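You operate a simulated robot arm through the tools that you are given. There is no shell and no other tool. Be economical: measure what you need, move in short steps, check, and stop when the job is done.

You are at the controls of a simulated two-armed robot. One attempt, no reset.

JOB
Put the place card that says "Freja" from the top of the orange bench on the top of the long table and the place card that says "Omar" on the lower open shelf of the tall cupboard. Put the two-pod strip on the top of the orange bench away on the top of the purple counter. Put the weight with the largest size on its label from the top of the long table on the upper right shelf of the orange bench. Take the teal post and put it in the wooden tray. Take the purple stopper on the top of the long table and put it away on the top of the purple counter. Put the M order card from the top of the long table on the top of the white bench and the L order card on the counter end of the long table. Open the right yellow drawer, put the scoop from the top of the yellow bench in the inside of the right yellow drawer, then shut the drawer. Take the teal brush and put it on top of the white bobbin. The order is free. Set down upright: place card, weight, teal post, order card.

Only the result counts: the job must be done as asked and must still hold three seconds after the hand-in. Knocking over, shifting, dropping, spilling or breaking anything else fails it. Lids that push on must go on centred and level and be pressed home; caps that screw on are set level and turned clockwise until they are tight.

ROBOT AND FRAMES
Two 7-joint arms with two-finger parallel grippers on one trunk, on a base that drives. Base frame: it is fixed to the floor where the robot stands at the start and does not move with it; the origin is under the middle of the robot, x ahead of it, y to its left, z up. Readings come in m, degrees, newtons and seconds.
The left shoulder is at the start at [0.03, 0.119, 1.086], the right one opposite. With the tool pointing down near the work surface each hand reaches from about 0.1 to 0.64 m from the robot's upright axis, wherever it stands, measured 20 degrees to its own side. Places, roughly: counter end of the long table [-1.5, 1.9, 0.7]; inside of the right yellow drawer [-3.7, -0.7, 0.7]; lower open shelf of the tall cupboard [0.8, -0.4, 1.3]; order card [-1.75, -0.25, 0.75]; place card [0.5, 0.25, 0.75]; purple stopper (3x3x2 cm) [-1.2, 0.1, 0.7]; right yellow drawer [-3.7, -0.7, 0.7]; scoop [-4, -1.75, 0.75]; teal brush (3x2x12 cm) [-3.8, 0, 0.9]; teal post [-1.25, 1.25, 0.75]; top of the long table [-1.5, 0.1, 0.7]; top of the purple counter [-0.2, 3.8, 0.9]; top of the white bench [-3.8, 0.3, 0.8]; two-pod strip (7x5x4 cm) [0.5, 0.1, 0.8]; upper right shelf of the orange bench [0.7, 0.4, 0.4]; weight [-1.75, 1.5, 0.75]; white bobbin (5x5x4 cm) [-3.6, -0.5, 0.8]; wooden tray (42x25x4 cm) [-3.2, -3, 0.9]. Payload 3.43 kg a hand.
Tool frame (each hand has its own): the origin (TCP) lies between the finger pads and is the grasp point; the fingertips stand 0.03 m ahead of it; z points along the fingers, y is the line along which they close. The gripper opens to 0.094 m. The fingers are 0.028 m wide and 0.01 m thick; the gripper's body (0.05 by 0.096 m) begins 0.055 m behind the TCP.
Orientation is that of the tool frame in the base frame, as [roll, pitch, yaw] about the fixed x, y, z axes, in that order (R = Rz(yaw) Ry(pitch) Rx(roll)). With the fingers straight down and closing along the base's y, the tool's x points along the base's -x, its y along +y and its z along -z.

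CONTROLS
- The arms move only by the tool apply_moves. It takes "left_targets", "right_targets" or both (then of equal length, played together; a hand with none holds still); each is a list of rows, each an object of numbers (a shift or turn left out is 0, a gripper value left out holds the last): "wx", "wy", "wz": the turn, a rotation vector about the tool's x, y, z in degrees; "dx", "dy", "dz": the shift along the tool's x, y, z in m; "claw": the opening, from 0 (shut) to 1 (fully open). In form: [{"wx": .., "wy": .., "wz": .., "dx": .., "dy": .., "dz": .., "claw": ..}, ...]. A call has 1 to 8 rows; each row is the pose to reach, as a shift and turn from the pose commanded when the call began, along the tool's axes at that moment. Rows are played at 5 a second. More than 0.05 m and 8.6 degrees between two rows, or a gripper value outside its range, and nothing of the call is played. Where a pose cannot be reached the arm comes as near as it can. A force on the tool above 40 N (or 10 N above the force at the start of the call, whichever is more), or a blocked arm, ends the call early, and 0.2 s more pass. Each finger travels about 0.072 m/s and halts on what it meets, pressing with about 29 N; the grip force reading is that of the motor and also rises with nothing between the fingers. The clock runs only during rows and for 0.2 s after the last one: add rows that repeat a pose to give the fingers time. The reply holds the time, the measured pose of the TCP, the force on the tool along the base axes, the opening and the grip force, in the units named above and with some noise, with the torque about the TCP (base axes, N m) and any sound that the robot's microphone picked up.
- Cameras (640 x 400 px; columns grow to the right, rows downward): "scene" is now at [0.0465, 0.0089, 1.791]; the picture's right is [0.11, -0.99, 0.00], its down [-0.79, -0.09, -0.61] and it looks along [0.61, 0.07, -0.79] (base axes); focal length 281 px, centre (320, 200). "left" rides on the left gripper at [0.076, -0.014, -0.102] in its tool frame; the picture's right is [0.18, 0.98, 0.00], its down [-0.75, 0.14, -0.64] and it looks along [-0.63, 0.12, 0.77] (tool axes); focal length 243 px, centre (320, 200). "right" rides on the right gripper at [0.076, 0.014, -0.102] in its tool frame; the picture's right is [-0.18, 0.98, 0.00], its down [-0.75, -0.14, -0.64] and it looks along [-0.63, -0.12, 0.77] (tool axes); focal length 243 px, centre (320, 200).
- snapshot(camera): a new picture of that camera. The clock stands still meanwhile.
- lift_body(by): slides the trunk up (or, below 0, down) by that many m; the arms and the scene camera ride with it, the base frame stays. It gives what a move gives, with no picture.
- steer(legs): drives the robot by 1 to 6 legs, each [ahead, turn to the left] in m and degrees, along the robot's own axes; the way and the turn of a leg run together, so that a leg with both is an arc; at most 1.5 m and 180 degrees a leg. The arms and the cameras ride along, it lands a little off, and it stops where it bumps. It gives what a move gives.
- head_to(pan, tilt): turns the head with the scene camera to pan (to the left, within 143 degrees either way) and tilt (down, from -29 to 69), counted from straight ahead of the robot. It gives what a move gives.
- measure_at(camera, pixels): there is no depth. For up to 12 entries [column, row, z] of the newest picture of that camera ("zoom" is the newest enlarged one), the place [x, y] in the base frame at which the ray of that pixel passes the height z, good to about 0.003 m. The clock stands still meanwhile.
- enlarge(camera, box): a new picture of the part [left, top, right, bottom] of that camera's present view, enlarged. The clock stands still meanwhile.
- finish_job(): hands the job in; it is judged then, once.

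Work in short steps. Measure before you move; look again where a grasp or a placing could have gone wrong, and mend it. You have 364 turns and 304 pictures in all, those below and enlarged ones among them. Open the grippers and draw the arms clear of the work before you hand the job in, unless the task says otherwise; then end with one line.

The tools are called after "Emit:" by a JSON object that holds its "api" and its "payload". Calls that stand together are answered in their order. apply_moves: Moves the arms, as the interface text tells. Its arguments: {"type":"object","properties":{"left_targets":{"type":"array","items":{"type":"object","properties":{"wx":{"type":"number"},"wy":{"type":"number"},"wz":{"type":"number"},"dx":{"type":"number"},"dy":{"type":"number"},"dz":{"type":"number"},"claw":{"type":"number"}}}},"right_targets":{"type":"array","items":{"type":"object","properties":{"wx":{"type":"number"},"wy":{"type":"number"},"wz":{"type":"number"},"dx":{"type":"number"},"dy":{"type":"number"},"dz":{"type":"number"},"claw":{"type":"number"}}}}},"required":[]} The other tools are called the same way: lift_body (by) slides the trunk up or down; steer (legs) drives the base; head_to (pan, tilt) turns the head that bears the scene camera; snapshot (camera) takes a picture; measure_at (camera, pixels) gives the place at which the rays of pixels pass given heights; enlarge (camera, box) takes an enlarged picture of a part of a camera's view; finish_job () hands the job in.

At the start:

```text
t: 0.0
left_eef_pos: [0.3683, 0.22, 1.4934]
left_tool_rot: [-179.8, 0.0, -179.8]
left_force: [0.3, -1.2, -0.9]
left_torque: [0.02, 0.0, 0.0]
left_grip_width: 0.094
left_grasp_force: 0.0
right_eef_pos: [0.4059, -0.1447, 1.44]
right_tool_rot: [-179.9, 0.0, -179.8]
right_force: [-0.1, 0.0, -0.4]
right_torque: [-0.04, 0.0, 0.03]
right_grip_width: 0.0941
right_grasp_force: 0.0
trunk travel left (down, up): [-0.352, 0.058]
robot x, y, heading: [-0.002, -0.0017, -0.1]
head pan, tilt: [6.3, 52.2]
```

scene: 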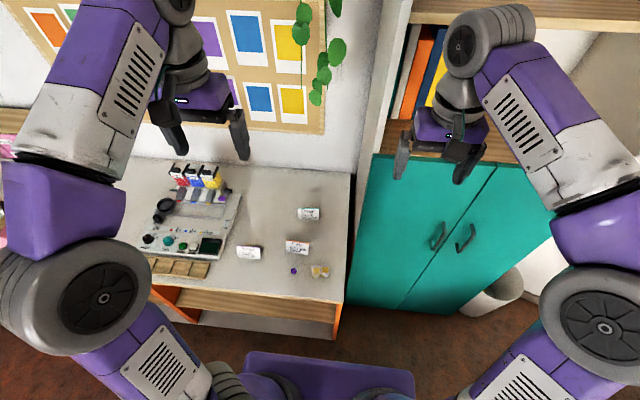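
right: 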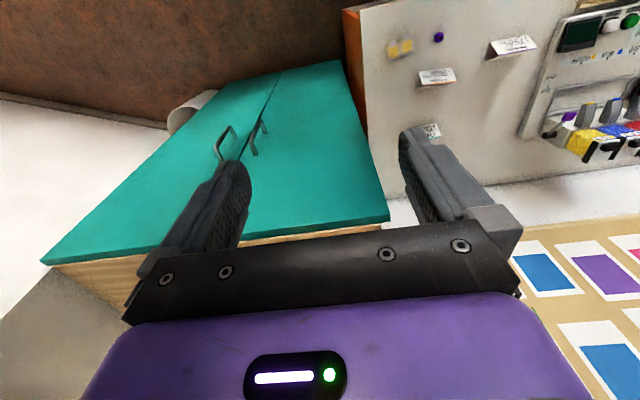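
left: 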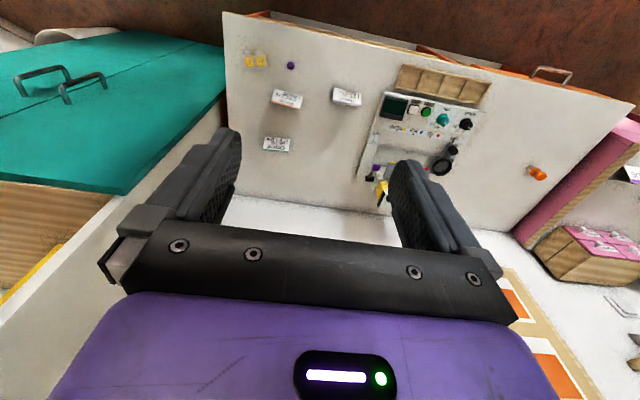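

I see three cards on the orange bench around (307,213), (248,252), (297,247) and the pod strip at (320,271). I enlarge to read the cards.

Emit:
{"api": "enlarge", "payload": {"camera": "scene", "box": [220, 190, 350, 290]}}

Emit:
{"api": "enlarge", "payload": {"camera": "left", "box": [230, 40, 390, 160]}}

```text
4.00 times, centred on (285, 240) of scene
```

zoom: 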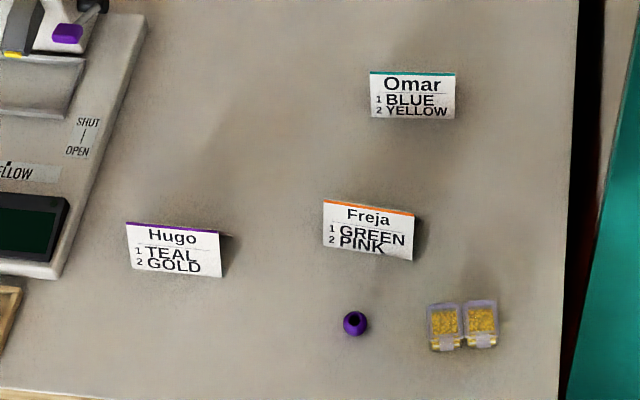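

```text
3.33 times, centred on (310, 100) of left
```

zoom: 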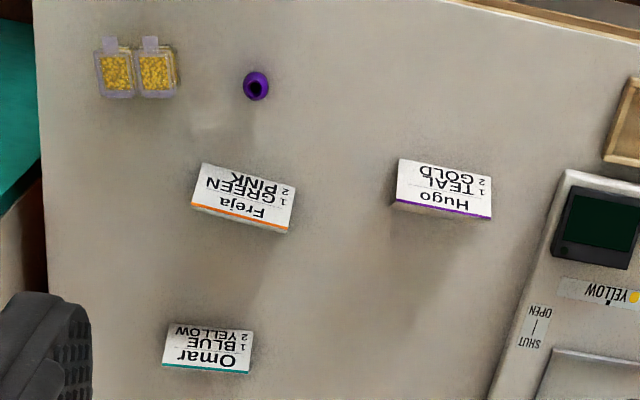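

Omar is the teal-edged card, Freja the orange-edged one. I triangulate the pods, ball and card corners with both cameras at two heights to get the bench height.

Emit:
{"api": "measure_at", "payload": {"camera": "scene", "pixels": [[320.8, 271, 0.72], [320.8, 271, 0.78], [293.75, 270.75, 0.72], [293.75, 270.75, 0.78], [297.5, 208, 0.72], [297.5, 208, 0.8], [318.5, 208.5, 0.72], [318.5, 208.5, 0.8], [298, 218.5, 0.74], [318, 220, 0.74]]}}

Emit:
{"api": "measure_at", "payload": {"camera": "left", "pixels": [[255, 61, 0.72], [255, 61, 0.78], [290.8, 66.1, 0.72], [290.8, 66.1, 0.78], [288.5, 152, 0.72], [288.5, 152, 0.8], [262.7, 149.5, 0.72], [262.7, 149.5, 0.8]]}}

Emit:
{"api": "snapshot", "payload": {"camera": "left"}}

```text
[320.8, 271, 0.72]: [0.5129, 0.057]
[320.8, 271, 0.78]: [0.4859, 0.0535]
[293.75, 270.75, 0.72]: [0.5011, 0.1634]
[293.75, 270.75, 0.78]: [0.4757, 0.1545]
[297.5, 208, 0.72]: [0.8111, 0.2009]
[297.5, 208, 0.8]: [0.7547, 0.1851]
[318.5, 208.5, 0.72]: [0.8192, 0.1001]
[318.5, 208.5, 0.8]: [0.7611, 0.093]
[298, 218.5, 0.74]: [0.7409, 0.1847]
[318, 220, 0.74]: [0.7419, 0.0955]
```

```text
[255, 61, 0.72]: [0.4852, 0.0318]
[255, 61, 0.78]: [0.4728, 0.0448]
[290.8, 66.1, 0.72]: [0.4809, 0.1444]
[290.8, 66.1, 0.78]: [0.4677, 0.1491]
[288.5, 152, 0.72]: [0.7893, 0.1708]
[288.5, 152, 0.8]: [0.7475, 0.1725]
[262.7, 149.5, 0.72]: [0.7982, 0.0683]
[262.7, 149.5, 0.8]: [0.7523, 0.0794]
```

```text
298 pictures are left
```

left: 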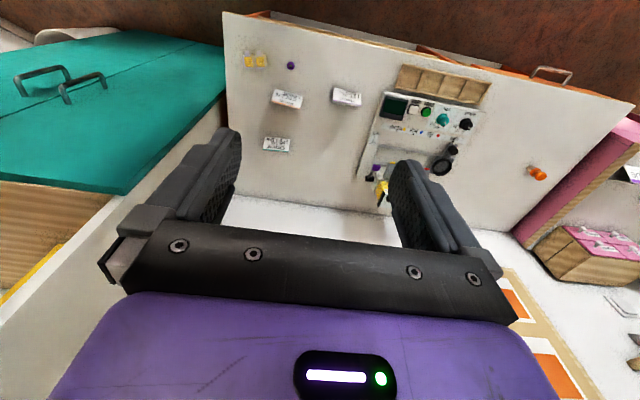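

The bench top seems near z≈0.79. I measure the bench's front edge, my own base front, and look at the cupboard by raising the head.

Emit:
{"api": "measure_at", "payload": {"camera": "scene", "pixels": [[250, 291, 0.79], [338, 304, 0.79], [350, 175, 0.79], [320, 352, 0.3], [338, 304, 0.75], [297.5, 208, 0.85], [318.5, 208.5, 0.85]]}}

Emit:
{"api": "head_to", "payload": {"pan": -30, "tilt": 25}}

Emit:
{"api": "snapshot", "payload": {"camera": "scene"}}

```text
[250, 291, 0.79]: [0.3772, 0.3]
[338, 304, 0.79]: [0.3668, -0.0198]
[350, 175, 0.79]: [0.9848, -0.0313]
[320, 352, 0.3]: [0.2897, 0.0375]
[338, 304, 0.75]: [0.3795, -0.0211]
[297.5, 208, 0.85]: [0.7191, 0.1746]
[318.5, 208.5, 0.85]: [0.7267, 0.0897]
```

```text
t: 1.0
left_eef_pos: [0.3689, 0.2198, 1.494]
left_tool_rot: [-180.0, -0.1, -179.8]
left_force: [0.1, 1.2, 0.2]
left_torque: [-0.03, 0.03, 0.02]
left_grip_width: 0.0939
left_grasp_force: 0.0
right_eef_pos: [0.4043, -0.1444, 1.4395]
right_tool_rot: [180.0, -0.1, -179.8]
right_force: [0.7, -0.4, -0.6]
right_torque: [-0.03, 0.02, 0.0]
right_grip_width: 0.0944
right_grasp_force: 0.1
trunk travel left (down, up): [-0.352, 0.058]
robot x, y, heading: [-0.0002, 0.0001, -0.0]
head pan, tilt: [-30.0, 25.0]
```

```text
297 pictures are left
```

scene: 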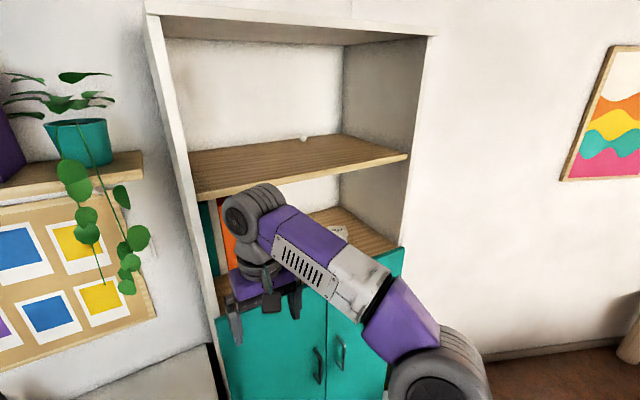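

The shelf opening: lower shelf front-right corner at (403,250), upper shelf front-right corner (408,156). I measure these to get geometry.

Emit:
{"api": "measure_at", "payload": {"camera": "scene", "pixels": [[403, 250, 1.27], [403, 250, 1.3], [408, 156, 1.55], [408, 156, 1.6], [408, 156, 1.65], [197, 200, 1.6], [305, 202, 1.3], [340, 207, 1.3], [216, 355, 1.27], [340, 232, 1.3]]}}

Emit:
{"api": "snapshot", "payload": {"camera": "right"}}

```text
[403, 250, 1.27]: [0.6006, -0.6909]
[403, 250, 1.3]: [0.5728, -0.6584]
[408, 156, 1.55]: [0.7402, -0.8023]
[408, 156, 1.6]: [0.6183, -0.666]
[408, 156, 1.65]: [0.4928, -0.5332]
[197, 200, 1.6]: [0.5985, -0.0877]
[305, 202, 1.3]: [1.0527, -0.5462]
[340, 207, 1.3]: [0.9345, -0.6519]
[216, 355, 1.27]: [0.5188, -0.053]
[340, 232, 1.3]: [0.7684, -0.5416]
```

```text
296 pictures are left
```

right: 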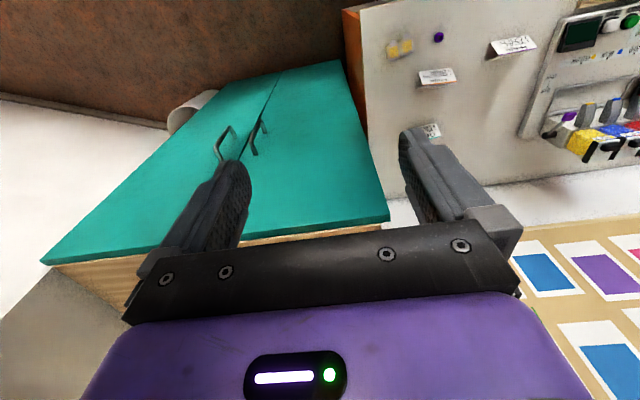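

Cupboard front is at x≈0.6, lower shelf z≈1.27, about 0.3 m clear under the upper shelf. I drive a bit nearer to the bench and begin turning the left hand 90° so its fingers close across the Omar tent.

Emit:
{"api": "steer", "payload": {"legs": [[0.05, 0]]}}

Emit:
{"api": "apply_moves", "payload": {"left_targets": [{"wz": 8.5}, {"wz": 17}, {"wz": 25.5}, {"wz": 34}, {"wz": 42.5}, {"wz": 51}, {"wz": 59.5}, {"wz": 68}]}}

Emit:
{"api": "apply_moves", "payload": {"left_targets": [{"wz": 7.3}, {"wz": 14.6}, {"wz": 22}]}}

Emit:
{"api": "head_to", "payload": {"pan": 6, "tilt": 50}}

Emit:
{"api": "snapshot", "payload": {"camera": "scene"}}

```text
t: 1.9
left_eef_pos: [0.4165, 0.2198, 1.4936]
left_tool_rot: [180.0, 0.1, -179.8]
left_force: [-0.4, -0.9, 0.5]
left_torque: [0.01, -0.01, 0.01]
left_grip_width: 0.094
left_grasp_force: 0.0
right_eef_pos: [0.4517, -0.1438, 1.4414]
right_tool_rot: [-180.0, 0.0, -179.8]
right_force: [-0.2, 0.0, 0.7]
right_torque: [0.0, -0.02, 0.0]
right_grip_width: 0.094
right_grasp_force: 0.1
trunk travel left (down, up): [-0.352, 0.058]
robot x, y, heading: [0.0483, 0.0016, 0.2]
head pan, tilt: [-30.0, 25.0]
```

```text
t: 3.7
left_eef_pos: [0.419, 0.2192, 1.4936]
left_tool_rot: [179.9, 0.0, 112.1]
left_force: [-0.9, -0.1, 0.4]
left_torque: [-0.02, -0.01, -0.03]
left_grip_width: 0.0939
left_grasp_force: 0.0
right_eef_pos: [0.4524, -0.1445, 1.4402]
right_tool_rot: [-179.9, 0.0, -179.8]
right_force: [-0.2, 0.1, 0.6]
right_torque: [0.0, -0.01, 0.01]
right_grip_width: 0.0941
right_grasp_force: 0.1
trunk travel left (down, up): [-0.352, 0.058]
robot x, y, heading: [0.0501, -0.0012, -0.2]
head pan, tilt: [-30.0, 25.0]
```

```text
t: 4.5
left_eef_pos: [0.4176, 0.2207, 1.4936]
left_tool_rot: [179.9, 0.0, 90.1]
left_force: [0.7, -0.2, 0.7]
left_torque: [-0.01, 0.0, -0.01]
left_grip_width: 0.0937
left_grasp_force: 0.0
right_eef_pos: [0.4529, -0.1434, 1.4394]
right_tool_rot: [-180.0, 0.0, -179.8]
right_force: [0.5, -1.3, 0.2]
right_torque: [0.01, 0.02, 0.03]
right_grip_width: 0.094
right_grasp_force: 0.1
trunk travel left (down, up): [-0.352, 0.058]
robot x, y, heading: [0.0491, 0.0012, 0.1]
head pan, tilt: [-30.0, 25.0]
```

```text
t: 5.6
left_eef_pos: [0.4169, 0.2194, 1.4938]
left_tool_rot: [-180.0, 0.0, 90.3]
left_force: [0.3, -0.5, -0.4]
left_torque: [-0.02, 0.02, 0.01]
left_grip_width: 0.0941
left_grasp_force: 0.0
right_eef_pos: [0.4524, -0.1441, 1.4404]
right_tool_rot: [180.0, 0.0, -179.8]
right_force: [0.1, 0.1, 0.1]
right_torque: [0.0, -0.01, 0.01]
right_grip_width: 0.094
right_grasp_force: 0.0
trunk travel left (down, up): [-0.352, 0.058]
robot x, y, heading: [0.0496, 0.003, 0.1]
head pan, tilt: [6.0, 50.0]
```

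```text
295 pictures are left
```

scene: 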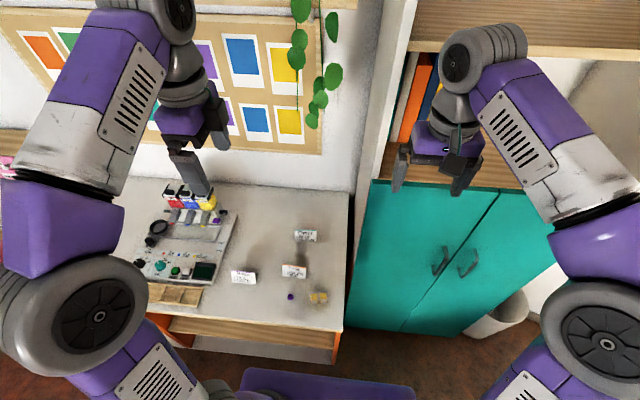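

Rotation worked. Now I lower the left hand toward the bench (x≈0.55, z≈1.15) while tilting 40° so the fingers point to −y and down.

Emit:
{"api": "apply_moves", "payload": {"left_targets": [{"dy": 0.016, "dz": 0.042, "dx": 0.005, "wy": -5}, {"dy": 0.032, "dz": 0.084, "dx": 0.01, "wy": -10}, {"dy": 0.048, "dz": 0.126, "dx": 0.015, "wy": -15}, {"dy": 0.064, "dz": 0.168, "dx": 0.02, "wy": -20}, {"dy": 0.08, "dz": 0.21, "dx": 0.025, "wy": -25}, {"dy": 0.096, "dz": 0.252, "dx": 0.03, "wy": -30}, {"dy": 0.112, "dz": 0.294, "dx": 0.035, "wy": -35}, {"dy": 0.128, "dz": 0.336, "dx": 0.04, "wy": -40}]}}

Emit:
{"api": "snapshot", "payload": {"camera": "left"}}

Emit:
{"api": "snapshot", "payload": {"camera": "scene"}}

```text
t: 7.4
left_eef_pos: [0.5466, 0.2625, 1.1581]
left_tool_rot: [179.9, 40.1, 90.2]
left_force: [0.6, 0.6, -0.3]
left_torque: [-0.01, -0.01, 0.0]
left_grip_width: 0.0939
left_grasp_force: 0.2
right_eef_pos: [0.4542, -0.1423, 1.44]
right_tool_rot: [-179.9, -0.1, -179.6]
right_force: [-0.1, -0.4, 0.2]
right_torque: [-0.02, 0.05, 0.03]
right_grip_width: 0.0941
right_grasp_force: 0.0
trunk travel left (down, up): [-0.352, 0.058]
robot x, y, heading: [0.0516, 0.0012, 0.1]
head pan, tilt: [6.0, 50.0]
```

```text
294 pictures are left
```

left: 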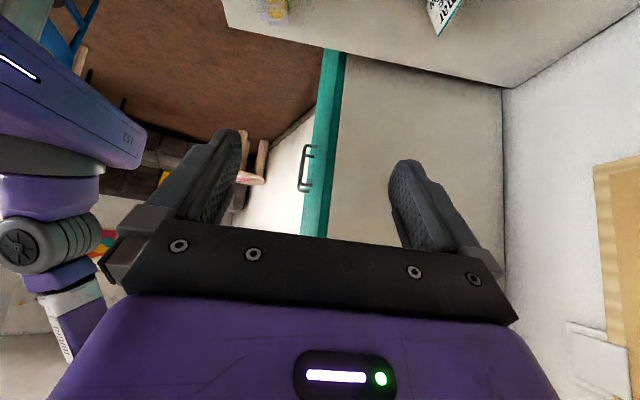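

```text
293 pictures are left
```

scene: 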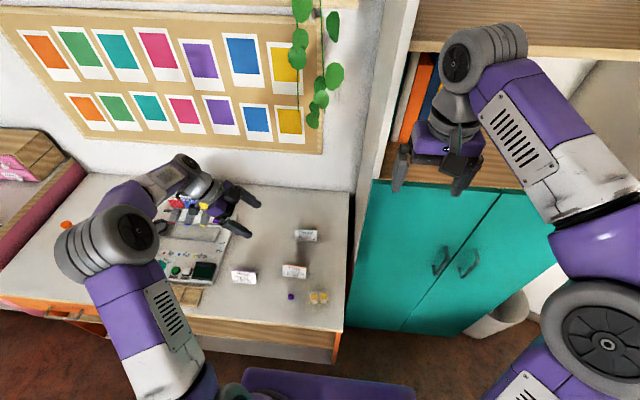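

The arm reached. Now I bring the hand to about (0.70, 0.22, 0.95), near the Omar card, and look again.

Emit:
{"api": "apply_moves", "payload": {"left_targets": [{"dx": 0.017, "dy": 0.0255, "dz": 0.031}, {"dx": 0.034, "dy": 0.051, "dz": 0.062}, {"dx": 0.051, "dy": 0.0765, "dz": 0.0935}, {"dx": 0.067, "dy": 0.102, "dz": 0.125}, {"dx": 0.084, "dy": 0.1275, "dz": 0.156}, {"dx": 0.101, "dy": 0.153, "dz": 0.187}]}}

Emit:
{"api": "snapshot", "payload": {"camera": "left"}}

Emit:
{"api": "enlarge", "payload": {"camera": "scene", "box": [220, 190, 350, 320]}}

```text
t: 8.8
left_eef_pos: [0.6667, 0.2184, 0.9677]
left_tool_rot: [179.9, 40.0, 90.1]
left_force: [-1.0, -0.5, 0.4]
left_torque: [0.01, 0.02, -0.04]
left_grip_width: 0.094
left_grasp_force: 0.0
left hand out of reach, approached as far as the arm can: row 5, 6
right_eef_pos: [0.4532, -0.1441, 1.4408]
right_tool_rot: [180.0, -0.1, -179.7]
right_force: [-0.3, 0.7, 0.1]
right_torque: [-0.04, 0.0, -0.03]
right_grip_width: 0.0941
right_grasp_force: 0.0
trunk travel left (down, up): [-0.352, 0.058]
robot x, y, heading: [0.0489, -0.0022, 0.1]
head pan, tilt: [6.0, 50.0]
```

```text
292 pictures are left
```

left: 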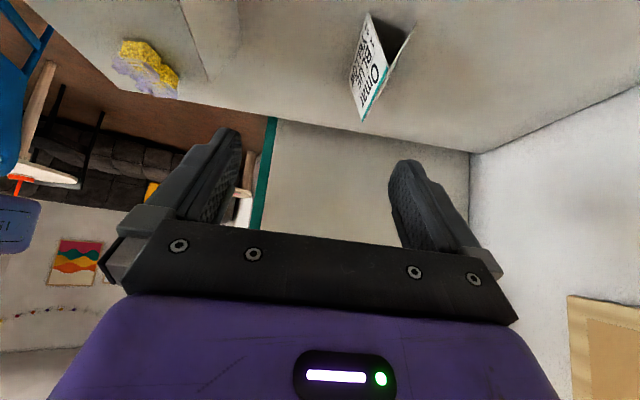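

```text
3.08 times, centred on (285, 255) of scene
```

zoom: 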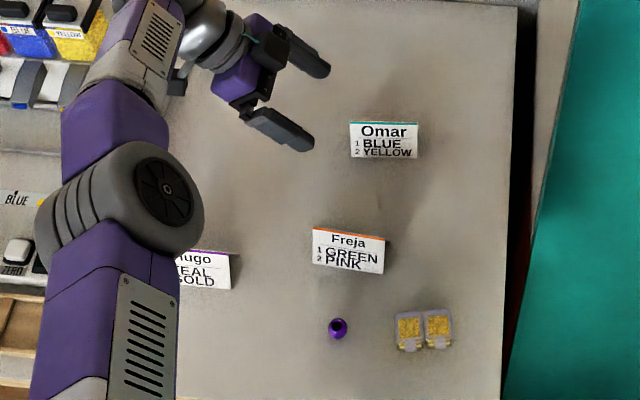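

The arm fell short (x=0.667 max). I edge the base 0.04 m nearer; the base gap to the bench front was about 0.03–0.05 m, so watch for bumping.

Emit:
{"api": "steer", "payload": {"legs": [[0.03, 0]]}}

Emit:
{"api": "snapshot", "payload": {"camera": "scene"}}

```text
t: 9.6
left_eef_pos: [0.6953, 0.2189, 0.9681]
left_tool_rot: [179.9, 39.9, 90.2]
left_force: [0.8, -0.1, 0.6]
left_torque: [0.01, 0.02, -0.01]
left_grip_width: 0.0939
left_grasp_force: 0.1
right_eef_pos: [0.4808, -0.1441, 1.4396]
right_tool_rot: [179.8, 0.2, -179.7]
right_force: [0.1, 0.0, 0.5]
right_torque: [-0.01, 0.0, -0.01]
right_grip_width: 0.0937
right_grasp_force: 0.0
trunk travel left (down, up): [-0.352, 0.058]
robot x, y, heading: [0.0772, 0.001, -0.0]
head pan, tilt: [6.0, 50.0]
```

```text
290 pictures are left
```

scene: 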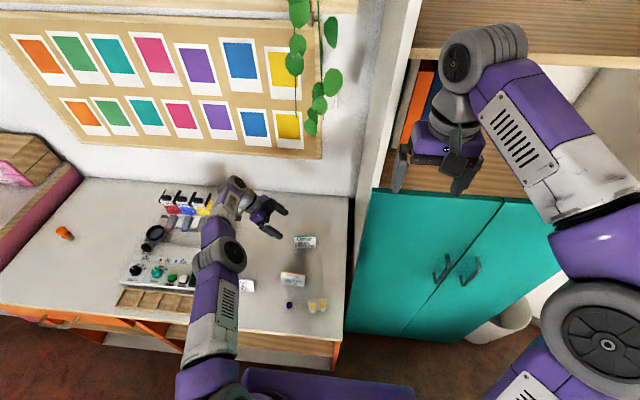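

No bump. I take accurate views of the Omar card from both cameras to fix its location and height.

Emit:
{"api": "enlarge", "payload": {"camera": "scene", "box": [270, 225, 340, 269]}}

Emit:
{"api": "snapshot", "payload": {"camera": "left"}}

```text
9.09 times, centred on (305, 247) of scene
```

zoom: 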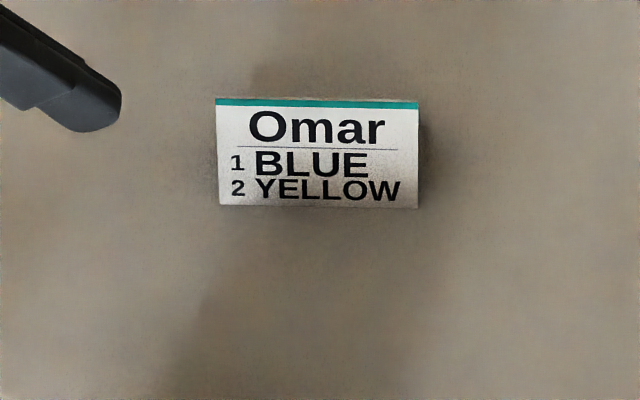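

```text
288 pictures are left
```

left: 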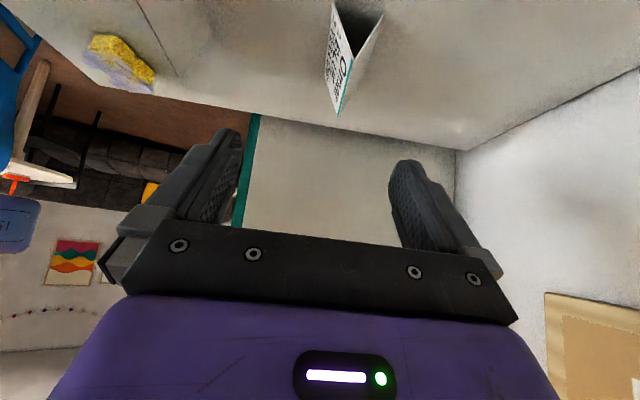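

Emit:
{"api": "measure_at", "payload": {"camera": "zoom", "pixels": [[216, 100, 0.84], [216, 100, 0.86], [417, 105, 0.84], [417, 105, 0.86], [220, 204, 0.79], [220, 204, 0.81], [416, 208, 0.79], [416, 208, 0.81]]}}

Emit:
{"api": "measure_at", "payload": {"camera": "left", "pixels": [[352, 60, 0.82], [352, 60, 0.84], [352, 60, 0.86], [337, 113, 0.84], [337, 113, 0.86], [333, 2, 0.78], [333, 2, 0.8], [383, 12, 0.78], [383, 12, 0.8]]}}

```text
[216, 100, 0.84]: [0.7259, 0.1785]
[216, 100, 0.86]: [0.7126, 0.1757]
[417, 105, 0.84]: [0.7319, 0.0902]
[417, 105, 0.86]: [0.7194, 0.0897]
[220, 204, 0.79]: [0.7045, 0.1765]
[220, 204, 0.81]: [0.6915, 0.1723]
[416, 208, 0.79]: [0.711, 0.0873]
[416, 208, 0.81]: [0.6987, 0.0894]
```

```text
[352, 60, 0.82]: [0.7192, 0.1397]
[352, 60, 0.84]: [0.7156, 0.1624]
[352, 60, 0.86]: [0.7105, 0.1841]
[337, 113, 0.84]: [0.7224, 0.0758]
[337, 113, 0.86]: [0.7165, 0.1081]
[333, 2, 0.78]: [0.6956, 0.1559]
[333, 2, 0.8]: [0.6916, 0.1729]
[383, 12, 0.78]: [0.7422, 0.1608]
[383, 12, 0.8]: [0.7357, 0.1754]
```

Omar tent: ridge at x≈0.72, y 0.089–0.176, top z≈0.852, bench z≈0.80, depth 0.044. I move the open fingers above the ridge, first to z≈0.88.

Emit:
{"api": "apply_moves", "payload": {"left_targets": [{"dx": 0.004, "dy": 0.008, "dz": 0.03}, {"dx": 0.008, "dy": 0.016, "dz": 0.065}, {"dx": 0.014, "dy": 0.024, "dz": 0.1}]}}

Emit:
{"api": "snapshot", "payload": {"camera": "left"}}

```text
t: 10.4
left_eef_pos: [0.6897, 0.1627, 0.8915]
left_tool_rot: [179.7, 39.9, 90.2]
left_force: [0.8, 0.0, 0.5]
left_torque: [0.04, 0.01, -0.01]
left_grip_width: 0.0942
left_grasp_force: 0.1
left hand out of reach, approached as far as the arm can: row 1, 2, 3
right_eef_pos: [0.4827, -0.144, 1.4402]
right_tool_rot: [179.9, 0.0, -179.7]
right_force: [1.4, -0.2, 0.1]
right_torque: [0.04, -0.01, 0.01]
right_grip_width: 0.0939
right_grasp_force: 0.0
trunk travel left (down, up): [-0.352, 0.058]
robot x, y, heading: [0.0789, 0.0002, -0.2]
head pan, tilt: [6.0, 50.0]
```

```text
287 pictures are left
```

left: 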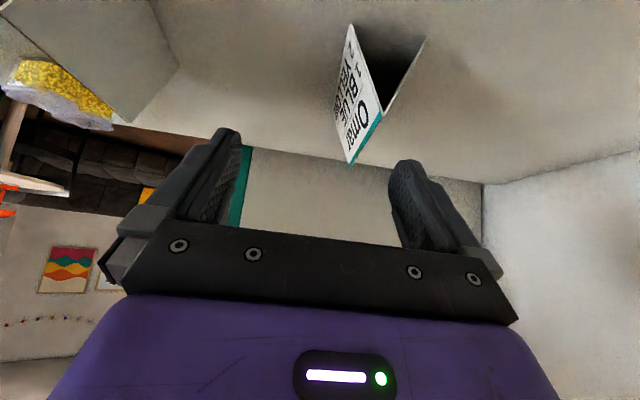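

Short by 0.03 m in x. I edge the base ahead 0.03 more (fingertips are above the ridge), watching for a bump.

Emit:
{"api": "steer", "payload": {"legs": [[0.035, 0]]}}

Emit:
{"api": "snapshot", "payload": {"camera": "left"}}

```text
t: 11.3
left_eef_pos: [0.7236, 0.1607, 0.8916]
left_tool_rot: [179.9, 40.0, 90.2]
left_force: [0.4, 0.0, -0.4]
left_torque: [0.03, 0.03, 0.03]
left_grip_width: 0.0942
left_grasp_force: 0.2
right_eef_pos: [0.5157, -0.1442, 1.4411]
right_tool_rot: [179.8, 0.0, -179.7]
right_force: [0.4, 0.0, 0.1]
right_torque: [-0.02, 0.01, -0.02]
right_grip_width: 0.0942
right_grasp_force: 0.1
trunk travel left (down, up): [-0.352, 0.058]
robot x, y, heading: [0.112, 0.0016, 0.1]
head pan, tilt: [6.0, 50.0]
```

```text
286 pictures are left
```

left: 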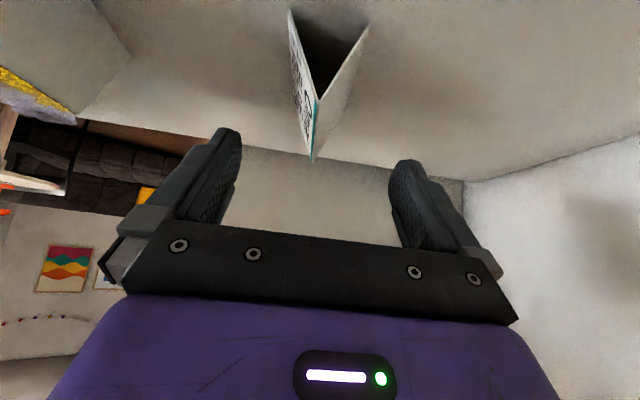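

Now centred on the ridge. I descend to z≈0.843 and stop open.

Emit:
{"api": "apply_moves", "payload": {"left_targets": [{"dx": 0.005, "dy": -0.001, "dz": 0.017}, {"dx": 0.01, "dy": -0.002, "dz": 0.034}, {"dx": 0.014, "dy": -0.003, "dz": 0.051}, {"dx": 0.014, "dy": -0.003, "dz": 0.051}]}}

Emit:
{"api": "snapshot", "payload": {"camera": "left"}}

Emit:
{"api": "enlarge", "payload": {"camera": "scene", "box": [240, 225, 350, 320]}}

```text
t: 12.3
left_eef_pos: [0.7124, 0.139, 0.845]
left_tool_rot: [179.8, 40.0, 90.1]
left_force: [0.0, -0.7, -0.5]
left_torque: [-0.01, 0.02, -0.02]
left_grip_width: 0.0943
left_grasp_force: 0.1
left hand out of reach, approached as far as the arm can: row 2, 3, 4
right_eef_pos: [0.5173, -0.1442, 1.4408]
right_tool_rot: [179.9, 0.0, -179.7]
right_force: [-0.1, -0.2, -0.1]
right_torque: [0.0, 0.03, -0.01]
right_grip_width: 0.094
right_grasp_force: 0.0
trunk travel left (down, up): [-0.352, 0.058]
robot x, y, heading: [0.1112, 0.0036, -0.1]
head pan, tilt: [6.0, 50.0]
```

```text
285 pictures are left
```

left: 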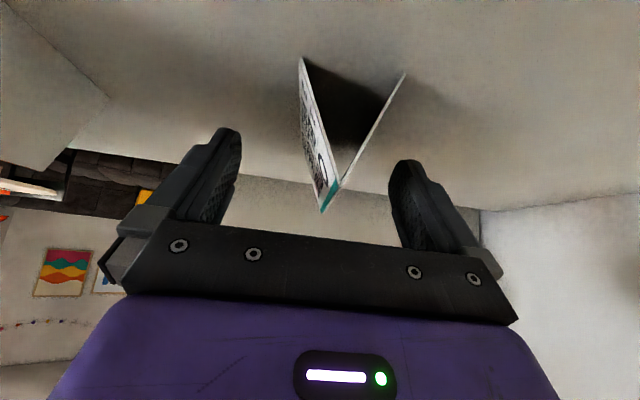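

```text
4.21 times, centred on (295, 272) of scene
```

zoom: 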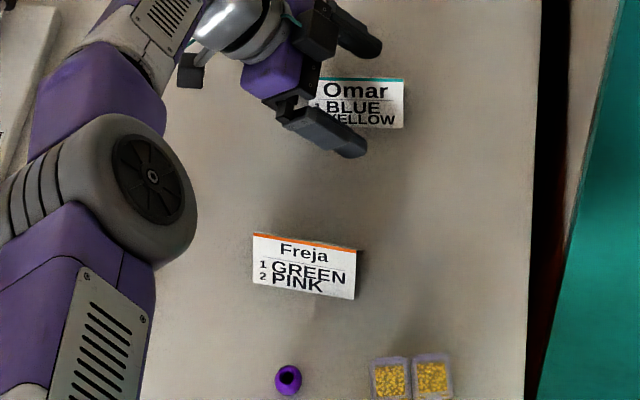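

Fingers straddle the tent. I close on it.

Emit:
{"api": "apply_moves", "payload": {"left_targets": [{"claw": 0.5}, {"claw": 0.3}, {"claw": 0.1}, {"claw": 0.0}, {"claw": 0.0}]}}

Emit:
{"api": "snapshot", "payload": {"camera": "left"}}

```text
t: 13.5
left_eef_pos: [0.7143, 0.1398, 0.8452]
left_tool_rot: [179.9, 40.0, 90.2]
left_force: [-0.5, 0.2, 0.0]
left_torque: [-0.02, -0.02, -0.01]
left_grip_width: 0.0258
left_grasp_force: 28.7
right_eef_pos: [0.517, -0.1442, 1.4406]
right_tool_rot: [179.9, -0.1, -179.7]
right_force: [-0.5, 0.7, -0.5]
right_torque: [0.0, 0.01, 0.01]
right_grip_width: 0.094
right_grasp_force: 0.0
trunk travel left (down, up): [-0.352, 0.058]
robot x, y, heading: [0.1124, -0.0045, 0.1]
head pan, tilt: [6.0, 50.0]
```

```text
283 pictures are left
```

left: 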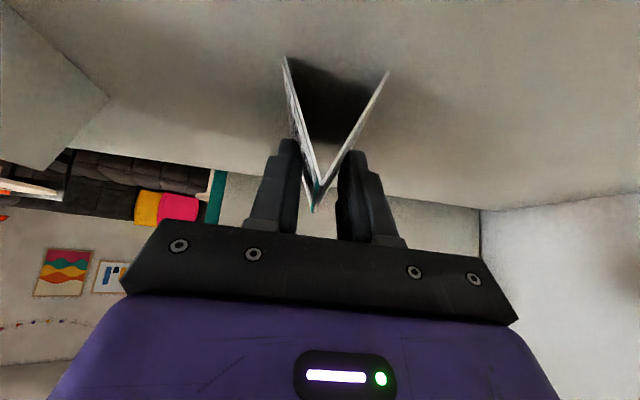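

Gripped at 0.026 m width. I lift 0.1 m straight up (tool dx −0.064, dz −0.077).

Emit:
{"api": "apply_moves", "payload": {"left_targets": [{"dx": -0.016, "dz": -0.019}, {"dx": -0.032, "dz": -0.038}, {"dx": -0.048, "dz": -0.057}, {"dx": -0.064, "dz": -0.077}]}}

Emit:
{"api": "snapshot", "payload": {"camera": "left"}}

Emit:
{"api": "enlarge", "payload": {"camera": "scene", "box": [240, 225, 350, 320]}}

```text
t: 14.5
left_eef_pos: [0.7117, 0.1394, 0.9467]
left_tool_rot: [179.9, 40.0, 90.2]
left_force: [-0.2, 0.3, 0.2]
left_torque: [-0.03, 0.02, 0.0]
left_grip_width: 0.0251
left_grasp_force: 28.8
right_eef_pos: [0.5166, -0.1433, 1.4407]
right_tool_rot: [180.0, 0.1, -179.7]
right_force: [-0.2, 0.5, 0.3]
right_torque: [-0.01, -0.03, 0.04]
right_grip_width: 0.0939
right_grasp_force: 0.0
trunk travel left (down, up): [-0.352, 0.058]
robot x, y, heading: [0.1073, -0.0015, -0.1]
head pan, tilt: [6.0, 50.0]
```

```text
282 pictures are left
```

left: 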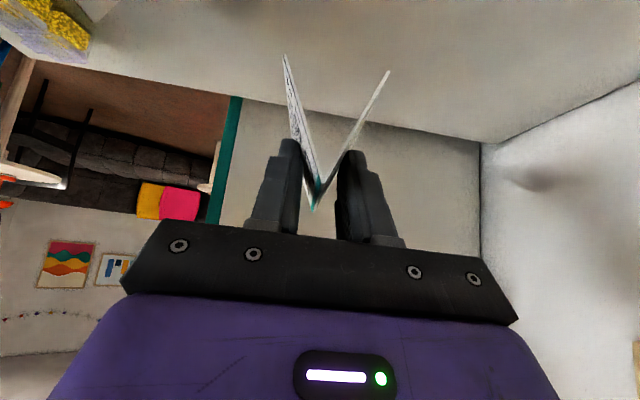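

```text
4.21 times, centred on (295, 272) of scene
```

zoom: 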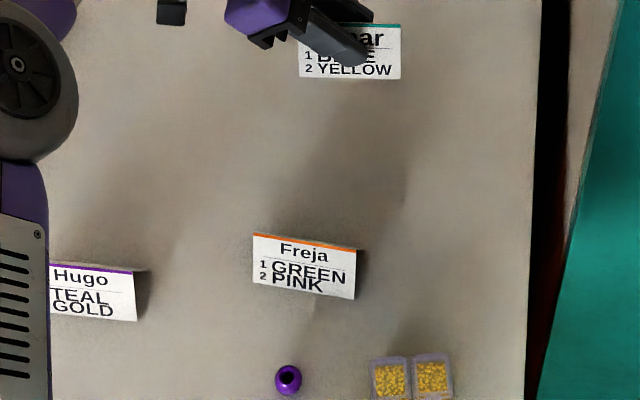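

Held well; card bottom is 0.045 below TCP. I raise and retract the left hand.

Emit:
{"api": "apply_moves", "payload": {"left_targets": [{"dx": -0.0237, "dy": -0.0169, "dz": -0.0388}, {"dx": -0.0475, "dy": -0.0338, "dz": -0.0775}, {"dx": -0.0712, "dy": -0.0507, "dz": -0.1163}, {"dx": -0.095, "dy": -0.0675, "dz": -0.155}, {"dx": -0.1187, "dy": -0.0844, "dz": -0.1938}, {"dx": -0.1425, "dy": -0.1013, "dz": -0.2325}, {"dx": -0.1662, "dy": -0.1182, "dz": -0.2713}, {"dx": -0.19, "dy": -0.135, "dz": -0.31}]}}

Emit:
{"api": "steer", "payload": {"legs": [[-0.28, 0]]}}

Emit:
{"api": "snapshot", "payload": {"camera": "scene"}}

```text
t: 16.3
left_eef_pos: [0.5757, 0.1925, 1.3066]
left_tool_rot: [179.9, 40.0, 90.3]
left_force: [-0.1, 0.4, 0.4]
left_torque: [0.02, 0.0, 0.04]
left_grip_width: 0.024
left_grasp_force: 29.0
right_eef_pos: [0.5169, -0.1434, 1.4402]
right_tool_rot: [179.9, 0.1, -179.7]
right_force: [-0.4, 0.0, 0.5]
right_torque: [-0.02, -0.01, -0.01]
right_grip_width: 0.094
right_grasp_force: 0.1
trunk travel left (down, up): [-0.352, 0.058]
robot x, y, heading: [0.1127, -0.001, -0.3]
head pan, tilt: [6.0, 50.0]
```

```text
t: 18.2
left_eef_pos: [0.2975, 0.1914, 1.3055]
left_tool_rot: [179.9, 39.9, 90.3]
left_force: [-0.7, 0.3, -0.1]
left_torque: [0.01, -0.02, -0.01]
left_grip_width: 0.0222
left_grasp_force: 29.2
right_eef_pos: [0.2395, -0.1432, 1.441]
right_tool_rot: [180.0, 0.1, -179.5]
right_force: [-0.1, 0.4, -0.2]
right_torque: [0.0, 0.04, 0.02]
right_grip_width: 0.0938
right_grasp_force: 0.0
trunk travel left (down, up): [-0.352, 0.058]
robot x, y, heading: [-0.1667, -0.0024, 0.2]
head pan, tilt: [6.0, 50.0]
```

```text
280 pictures are left
```

scene: 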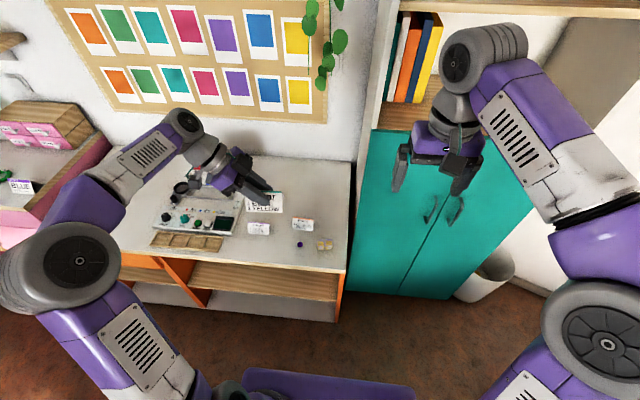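

Grip width creeps slowly (0.0258→0.0222), so I should be quick. I drive round to face the cupboard opening.

Emit:
{"api": "steer", "payload": {"legs": [[0, -50], [0.33, 0], [0, 50]]}}

Emit:
{"api": "apply_moves", "payload": {"left_targets": [{"dx": -0.01, "dz": -0.012, "wx": 5.3, "wz": -6.4}, {"dx": -0.02, "dz": -0.023, "wx": 10.7, "wz": -12.8}, {"dx": -0.03, "dz": -0.034, "wx": 16, "wz": -19.1}, {"dx": -0.03, "dz": -0.034, "wx": 21.4, "wz": -25.5}, {"dx": -0.03, "dz": -0.034, "wx": 26.7, "wz": -31.9}, {"dx": -0.03, "dz": -0.034, "wx": 32.1, "wz": -38.3}, {"dx": -0.03, "dz": -0.034, "wx": 37.4, "wz": -44.6}, {"dx": -0.03, "dz": -0.034, "wx": 42.7, "wz": -51}]}}

Emit:
{"api": "head_to", "payload": {"pan": -20, "tilt": 32}}

Emit:
{"api": "snapshot", "payload": {"camera": "scene"}}

```text
t: 24.9
left_eef_pos: [0.5137, -0.0563, 1.305]
left_tool_rot: [179.9, 40.1, 90.3]
left_force: [-0.2, 0.3, -0.2]
left_torque: [-0.07, 0.01, 0.01]
left_grip_width: 0.0173
left_grasp_force: 29.1
right_eef_pos: [0.4537, -0.3931, 1.4417]
right_tool_rot: [-180.0, 0.0, -179.7]
right_force: [0.1, 0.4, 0.6]
right_torque: [-0.04, 0.01, 0.01]
right_grip_width: 0.094
right_grasp_force: 0.0
trunk travel left (down, up): [-0.352, 0.058]
robot x, y, heading: [0.0472, -0.2525, 0.1]
head pan, tilt: [6.0, 50.0]
```

```text
t: 26.7
left_eef_pos: [0.4662, -0.0748, 1.3495]
left_tool_rot: [-113.1, 11.0, 136.1]
left_force: [-0.1, 0.1, -0.2]
left_torque: [-0.01, -0.02, 0.01]
left_grip_width: 0.0159
left_grasp_force: 29.1
left hand out of reach, approached as far as the arm can: row 6, 7, 8
right_eef_pos: [0.4532, -0.3953, 1.4418]
right_tool_rot: [179.8, 0.1, -179.6]
right_force: [-0.9, -0.4, -0.3]
right_torque: [-0.02, -0.02, -0.01]
right_grip_width: 0.0939
right_grasp_force: 0.0
trunk travel left (down, up): [-0.352, 0.058]
robot x, y, heading: [0.0487, -0.2497, -0.0]
head pan, tilt: [6.0, 50.0]
```

```text
t: 27.6
left_eef_pos: [0.4686, -0.0749, 1.3481]
left_tool_rot: [-113.3, 11.2, 136.1]
left_force: [0.0, 0.2, 0.2]
left_torque: [-0.01, 0.04, 0.02]
left_grip_width: 0.0153
left_grasp_force: 29.3
right_eef_pos: [0.4535, -0.3938, 1.4413]
right_tool_rot: [180.0, 0.1, -179.7]
right_force: [-0.4, 0.1, 0.1]
right_torque: [-0.04, 0.03, 0.01]
right_grip_width: 0.0942
right_grasp_force: 0.0
trunk travel left (down, up): [-0.352, 0.058]
robot x, y, heading: [0.0486, -0.2526, 0.3]
head pan, tilt: [-20.0, 32.0]
```

```text
279 pictures are left
```

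scene: 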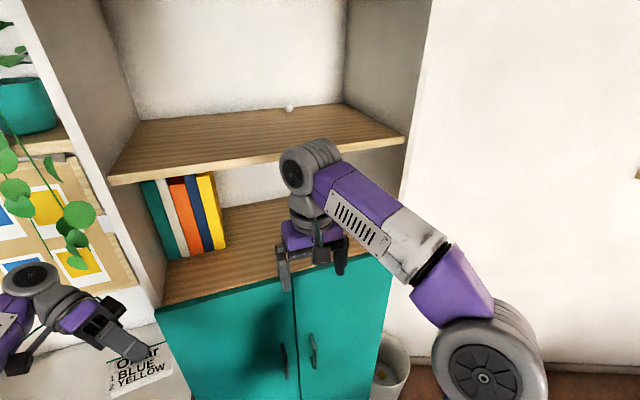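

I used the wrong sign for one component, so the card is tilted. I reverse that rotation exactly, then apply the correct yaw (wx −57.9, wz −68.9).

Emit:
{"api": "apply_moves", "payload": {"left_targets": [{"wx": -5.3, "wz": 6.4}, {"wx": -10.7, "wz": 12.8}, {"wx": -16, "wz": 19.1}, {"wx": -21.4, "wz": 25.5}, {"wx": -26.7, "wz": 31.9}, {"wx": -32.1, "wz": 38.3}, {"wx": -37.4, "wz": 44.6}, {"wx": -42.7, "wz": 51}]}}

```text
t: 29.4
left_eef_pos: [0.4661, -0.0758, 1.3481]
left_tool_rot: [179.6, 39.9, 90.1]
left_force: [0.5, 0.9, -0.3]
left_torque: [0.05, -0.01, -0.01]
left_grip_width: 0.014
left_grasp_force: 28.6
right_eef_pos: [0.4531, -0.3957, 1.4416]
right_tool_rot: [180.0, 0.2, -179.6]
right_force: [-0.4, 0.5, -0.3]
right_torque: [-0.02, -0.01, -0.02]
right_grip_width: 0.0941
right_grasp_force: 0.0
trunk travel left (down, up): [-0.352, 0.058]
robot x, y, heading: [0.0507, -0.2537, -0.1]
head pan, tilt: [-20.0, 32.0]
```

Upright again. Now the correct yaw of 66° (fingers then point ahead, 24° to the right), which suffices.

Emit:
{"api": "apply_moves", "payload": {"left_targets": [{"wx": -5.3, "wz": -6.3}, {"wx": -10.6, "wz": -12.6}, {"wx": -15.9, "wz": -18.9, "dx": -0.01}, {"wx": -21.2, "wz": -25.3, "dx": -0.02}, {"wx": -26.5, "wz": -31.6, "dx": -0.03}, {"wx": -31.8, "wz": -37.9, "dx": -0.04}, {"wx": -37.1, "wz": -44.2, "dx": -0.05}, {"wx": -42.4, "wz": -50.5, "dx": -0.06}]}}

Emit:
{"api": "snapshot", "payload": {"camera": "left"}}

Emit:
{"api": "snapshot", "payload": {"camera": "scene"}}

```text
t: 31.2
left_eef_pos: [0.4673, -0.122, 1.3867]
left_tool_rot: [179.8, 40.1, 156.2]
left_force: [-0.4, 0.6, 0.1]
left_torque: [-0.01, -0.01, -0.01]
left_grip_width: 0.0124
left_grasp_force: 29.3
right_eef_pos: [0.4528, -0.3959, 1.4404]
right_tool_rot: [179.9, 0.0, -179.7]
right_force: [0.1, -0.9, 0.1]
right_torque: [0.03, -0.02, -0.02]
right_grip_width: 0.0944
right_grasp_force: 0.1
trunk travel left (down, up): [-0.352, 0.058]
robot x, y, heading: [0.0452, -0.2528, -0.0]
head pan, tilt: [-20.0, 32.0]
```

```text
278 pictures are left
```

left: 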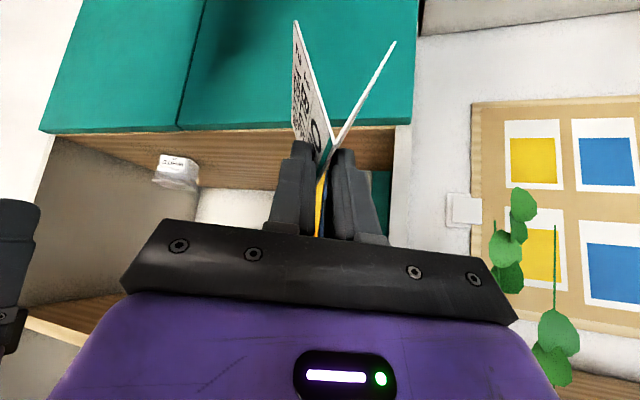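

```text
277 pictures are left
```

scene: 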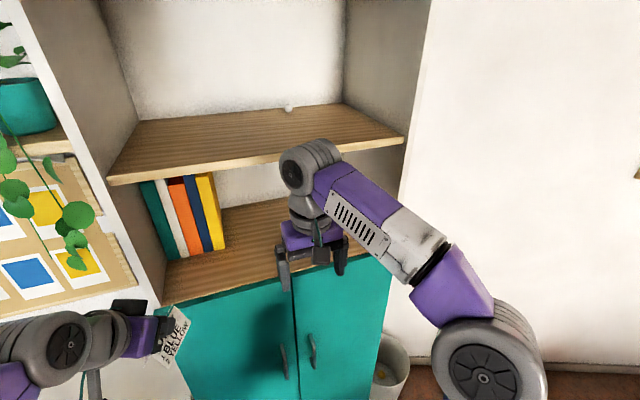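

Card upright, width 0.0124. I quickly measure the shelf edges to get shelf height.

Emit:
{"api": "measure_at", "payload": {"camera": "scene", "pixels": [[160, 305, 1.25], [160, 305, 1.3], [389, 257, 1.25], [389, 257, 1.3], [405, 138, 1.6], [108, 182, 1.6], [227, 248, 1.27], [227, 248, 1.3]]}}

Emit:
{"api": "measure_at", "payload": {"camera": "left", "pixels": [[411, 124, 1.25], [411, 124, 1.3], [42, 131, 1.25], [42, 131, 1.3], [175, 185, 1.3], [170, 185, 1.27]]}}

```text
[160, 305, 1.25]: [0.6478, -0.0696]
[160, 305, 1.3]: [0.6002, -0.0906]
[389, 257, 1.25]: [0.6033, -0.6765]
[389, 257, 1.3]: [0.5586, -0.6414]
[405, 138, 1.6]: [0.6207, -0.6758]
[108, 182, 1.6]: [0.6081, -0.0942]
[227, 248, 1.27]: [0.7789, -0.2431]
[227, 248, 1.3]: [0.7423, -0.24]
```

```text
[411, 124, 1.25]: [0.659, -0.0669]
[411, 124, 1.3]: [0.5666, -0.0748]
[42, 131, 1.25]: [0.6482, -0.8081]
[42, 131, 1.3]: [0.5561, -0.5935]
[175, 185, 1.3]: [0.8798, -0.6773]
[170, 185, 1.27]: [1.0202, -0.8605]
```

Shelf top ≈1.28. I move the left hand into the opening at z≈1.39 (card bottom ≈1.33), target (0.68, −0.33), while the right hand moves out of the way to the right and back.

Emit:
{"api": "apply_moves", "payload": {"left_targets": [{"dx": -0.0308, "dy": -0.0149, "dz": 0.0253}, {"dx": -0.0616, "dy": -0.0298, "dz": 0.0506}, {"dx": -0.0924, "dy": -0.0447, "dz": 0.0759}, {"dx": -0.1231, "dy": -0.0597, "dz": 0.1011}, {"dx": -0.1539, "dy": -0.0746, "dz": 0.1264}, {"dx": -0.1847, "dy": -0.0895, "dz": 0.1517}, {"dx": -0.2155, "dy": -0.1044, "dz": 0.177}], "right_targets": [{"dy": -0.03, "dx": 0.02}, {"dy": -0.06, "dx": 0.04}, {"dy": -0.09, "dx": 0.06}, {"dy": -0.12, "dx": 0.08}, {"dy": -0.15, "dx": 0.1}, {"dy": -0.15, "dx": 0.1}, {"dy": -0.15, "dx": 0.1}]}}

Emit:
{"api": "snapshot", "payload": {"camera": "scene"}}

Emit:
{"api": "snapshot", "payload": {"camera": "left"}}

```text
t: 32.8
left_eef_pos: [0.6847, -0.3333, 1.3898]
left_tool_rot: [179.7, 39.9, 156.0]
left_force: [0.2, 0.2, 0.3]
left_torque: [0.06, 0.02, 0.04]
left_grip_width: 0.0116
left_grasp_force: 29.2
right_eef_pos: [0.3572, -0.5481, 1.4392]
right_tool_rot: [179.8, 0.1, -179.6]
right_force: [0.7, -0.8, 0.7]
right_torque: [0.06, 0.02, 0.0]
right_grip_width: 0.0938
right_grasp_force: 0.0
trunk travel left (down, up): [-0.352, 0.058]
robot x, y, heading: [0.0539, -0.2517, -0.1]
head pan, tilt: [-20.0, 32.0]
```

```text
276 pictures are left
```

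scene: 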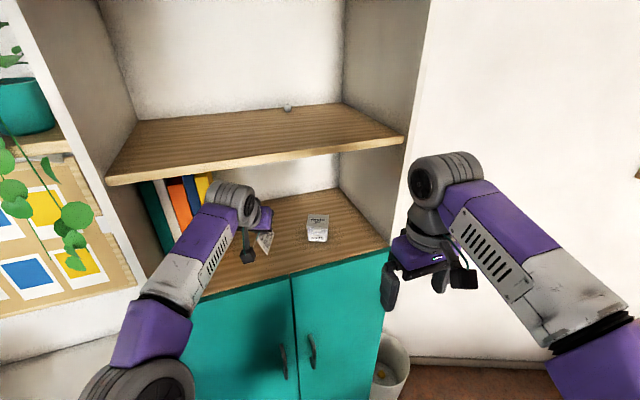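

```text
275 pictures are left
```

left: 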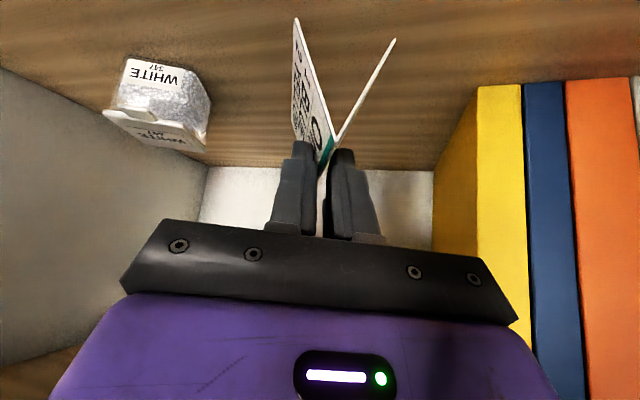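

Clear space under the card. I lower 0.03, then in 5 mm steps watching the force.

Emit:
{"api": "apply_moves", "payload": {"left_targets": [{"dx": 0.0129, "dz": 0.0153}, {"dx": 0.0193, "dz": 0.023}, {"dx": 0.0225, "dz": 0.0268}, {"dx": 0.0257, "dz": 0.0306}]}}

Emit:
{"api": "snapshot", "payload": {"camera": "left"}}

Emit:
{"api": "enlarge", "payload": {"camera": "scene", "box": [210, 190, 340, 290]}}

```text
t: 33.8
left_eef_pos: [0.6827, -0.3297, 1.3499]
left_tool_rot: [-180.0, 40.1, 156.2]
left_force: [-1.2, 0.6, -0.7]
left_torque: [0.0, -0.03, -0.02]
left_grip_width: 0.0105
left_grasp_force: 28.5
right_eef_pos: [0.3564, -0.5451, 1.4401]
right_tool_rot: [179.8, -0.1, -179.6]
right_force: [-0.1, 0.4, 0.1]
right_torque: [-0.04, -0.01, 0.04]
right_grip_width: 0.094
right_grasp_force: 0.0
trunk travel left (down, up): [-0.352, 0.058]
robot x, y, heading: [0.0489, -0.2507, 0.2]
head pan, tilt: [-20.0, 32.0]
```

```text
274 pictures are left
```

left: 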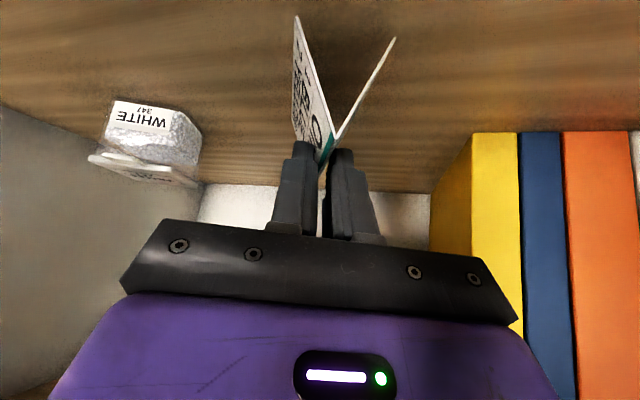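

```text
4.00 times, centred on (275, 240) of scene
```

zoom: 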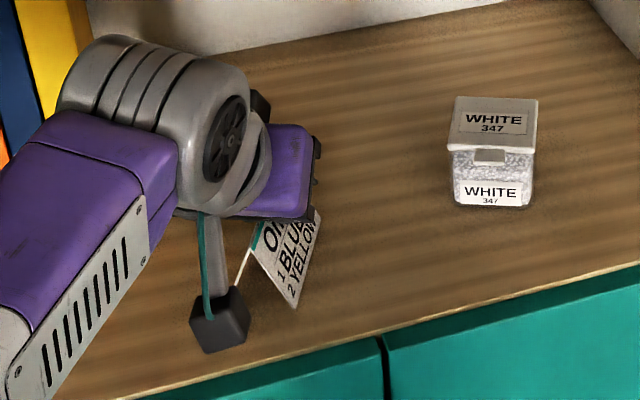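

Emit:
{"api": "apply_moves", "payload": {"left_targets": [{"dx": 0.0026, "dz": 0.0031}, {"dx": 0.0051, "dz": 0.0061}, {"dx": 0.0077, "dz": 0.0092}]}}

Emit:
{"api": "enlarge", "payload": {"camera": "scene", "box": [210, 190, 340, 290]}}

```text
t: 34.6
left_eef_pos: [0.6829, -0.3312, 1.3442]
left_tool_rot: [180.0, 40.6, 156.3]
left_force: [2.7, -0.9, 19.4]
left_torque: [0.03, 0.03, -0.03]
left_grip_width: 0.0098
left_grasp_force: 29.1
right_eef_pos: [0.3539, -0.5445, 1.4407]
right_tool_rot: [179.9, 0.1, -179.6]
right_force: [-0.6, 0.6, 0.7]
right_torque: [-0.02, 0.01, 0.01]
right_grip_width: 0.094
right_grasp_force: 0.0
trunk travel left (down, up): [-0.352, 0.058]
robot x, y, heading: [0.0492, -0.2524, 0.3]
head pan, tilt: [-20.0, 32.0]
```

```text
4.00 times, centred on (275, 240) of scene
```

zoom: 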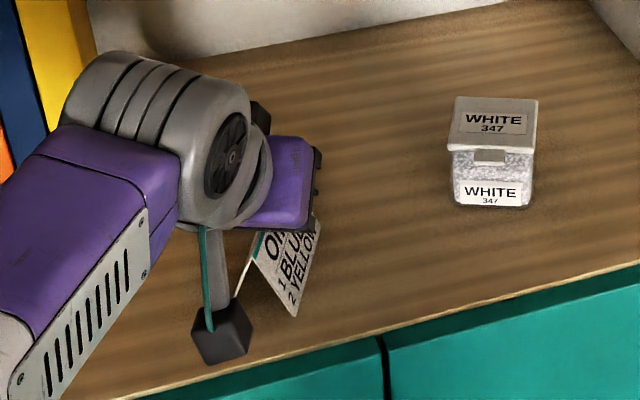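

Contact (19 N). I ease up 4 mm, then open.

Emit:
{"api": "apply_moves", "payload": {"left_targets": [{"dx": -0.0029, "dz": -0.0034}, {"dx": -0.0029, "dz": -0.0034, "claw": 0.3}, {"dx": -0.0029, "dz": -0.0034, "claw": 0.6}, {"dx": -0.0029, "dz": -0.0034, "claw": 0.8}, {"dx": -0.0029, "dz": -0.0034, "claw": 0.8}]}}

Emit:
{"api": "snapshot", "payload": {"camera": "left"}}

```text
t: 35.8
left_eef_pos: [0.6812, -0.33, 1.3436]
left_tool_rot: [179.9, 40.1, 156.2]
left_force: [-0.4, 0.6, -0.5]
left_torque: [0.04, 0.03, 0.0]
left_grip_width: 0.0752
left_grasp_force: 0.0
right_eef_pos: [0.3547, -0.5458, 1.4408]
right_tool_rot: [179.9, 0.0, -179.7]
right_force: [0.7, -0.6, -0.2]
right_torque: [0.02, -0.02, -0.02]
right_grip_width: 0.0941
right_grasp_force: 0.1
trunk travel left (down, up): [-0.352, 0.058]
robot x, y, heading: [0.0498, -0.2501, 0.1]
head pan, tilt: [-20.0, 32.0]
```

```text
271 pictures are left
```

left: 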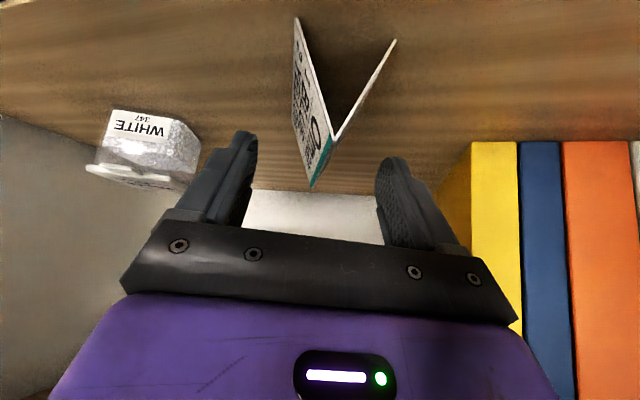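

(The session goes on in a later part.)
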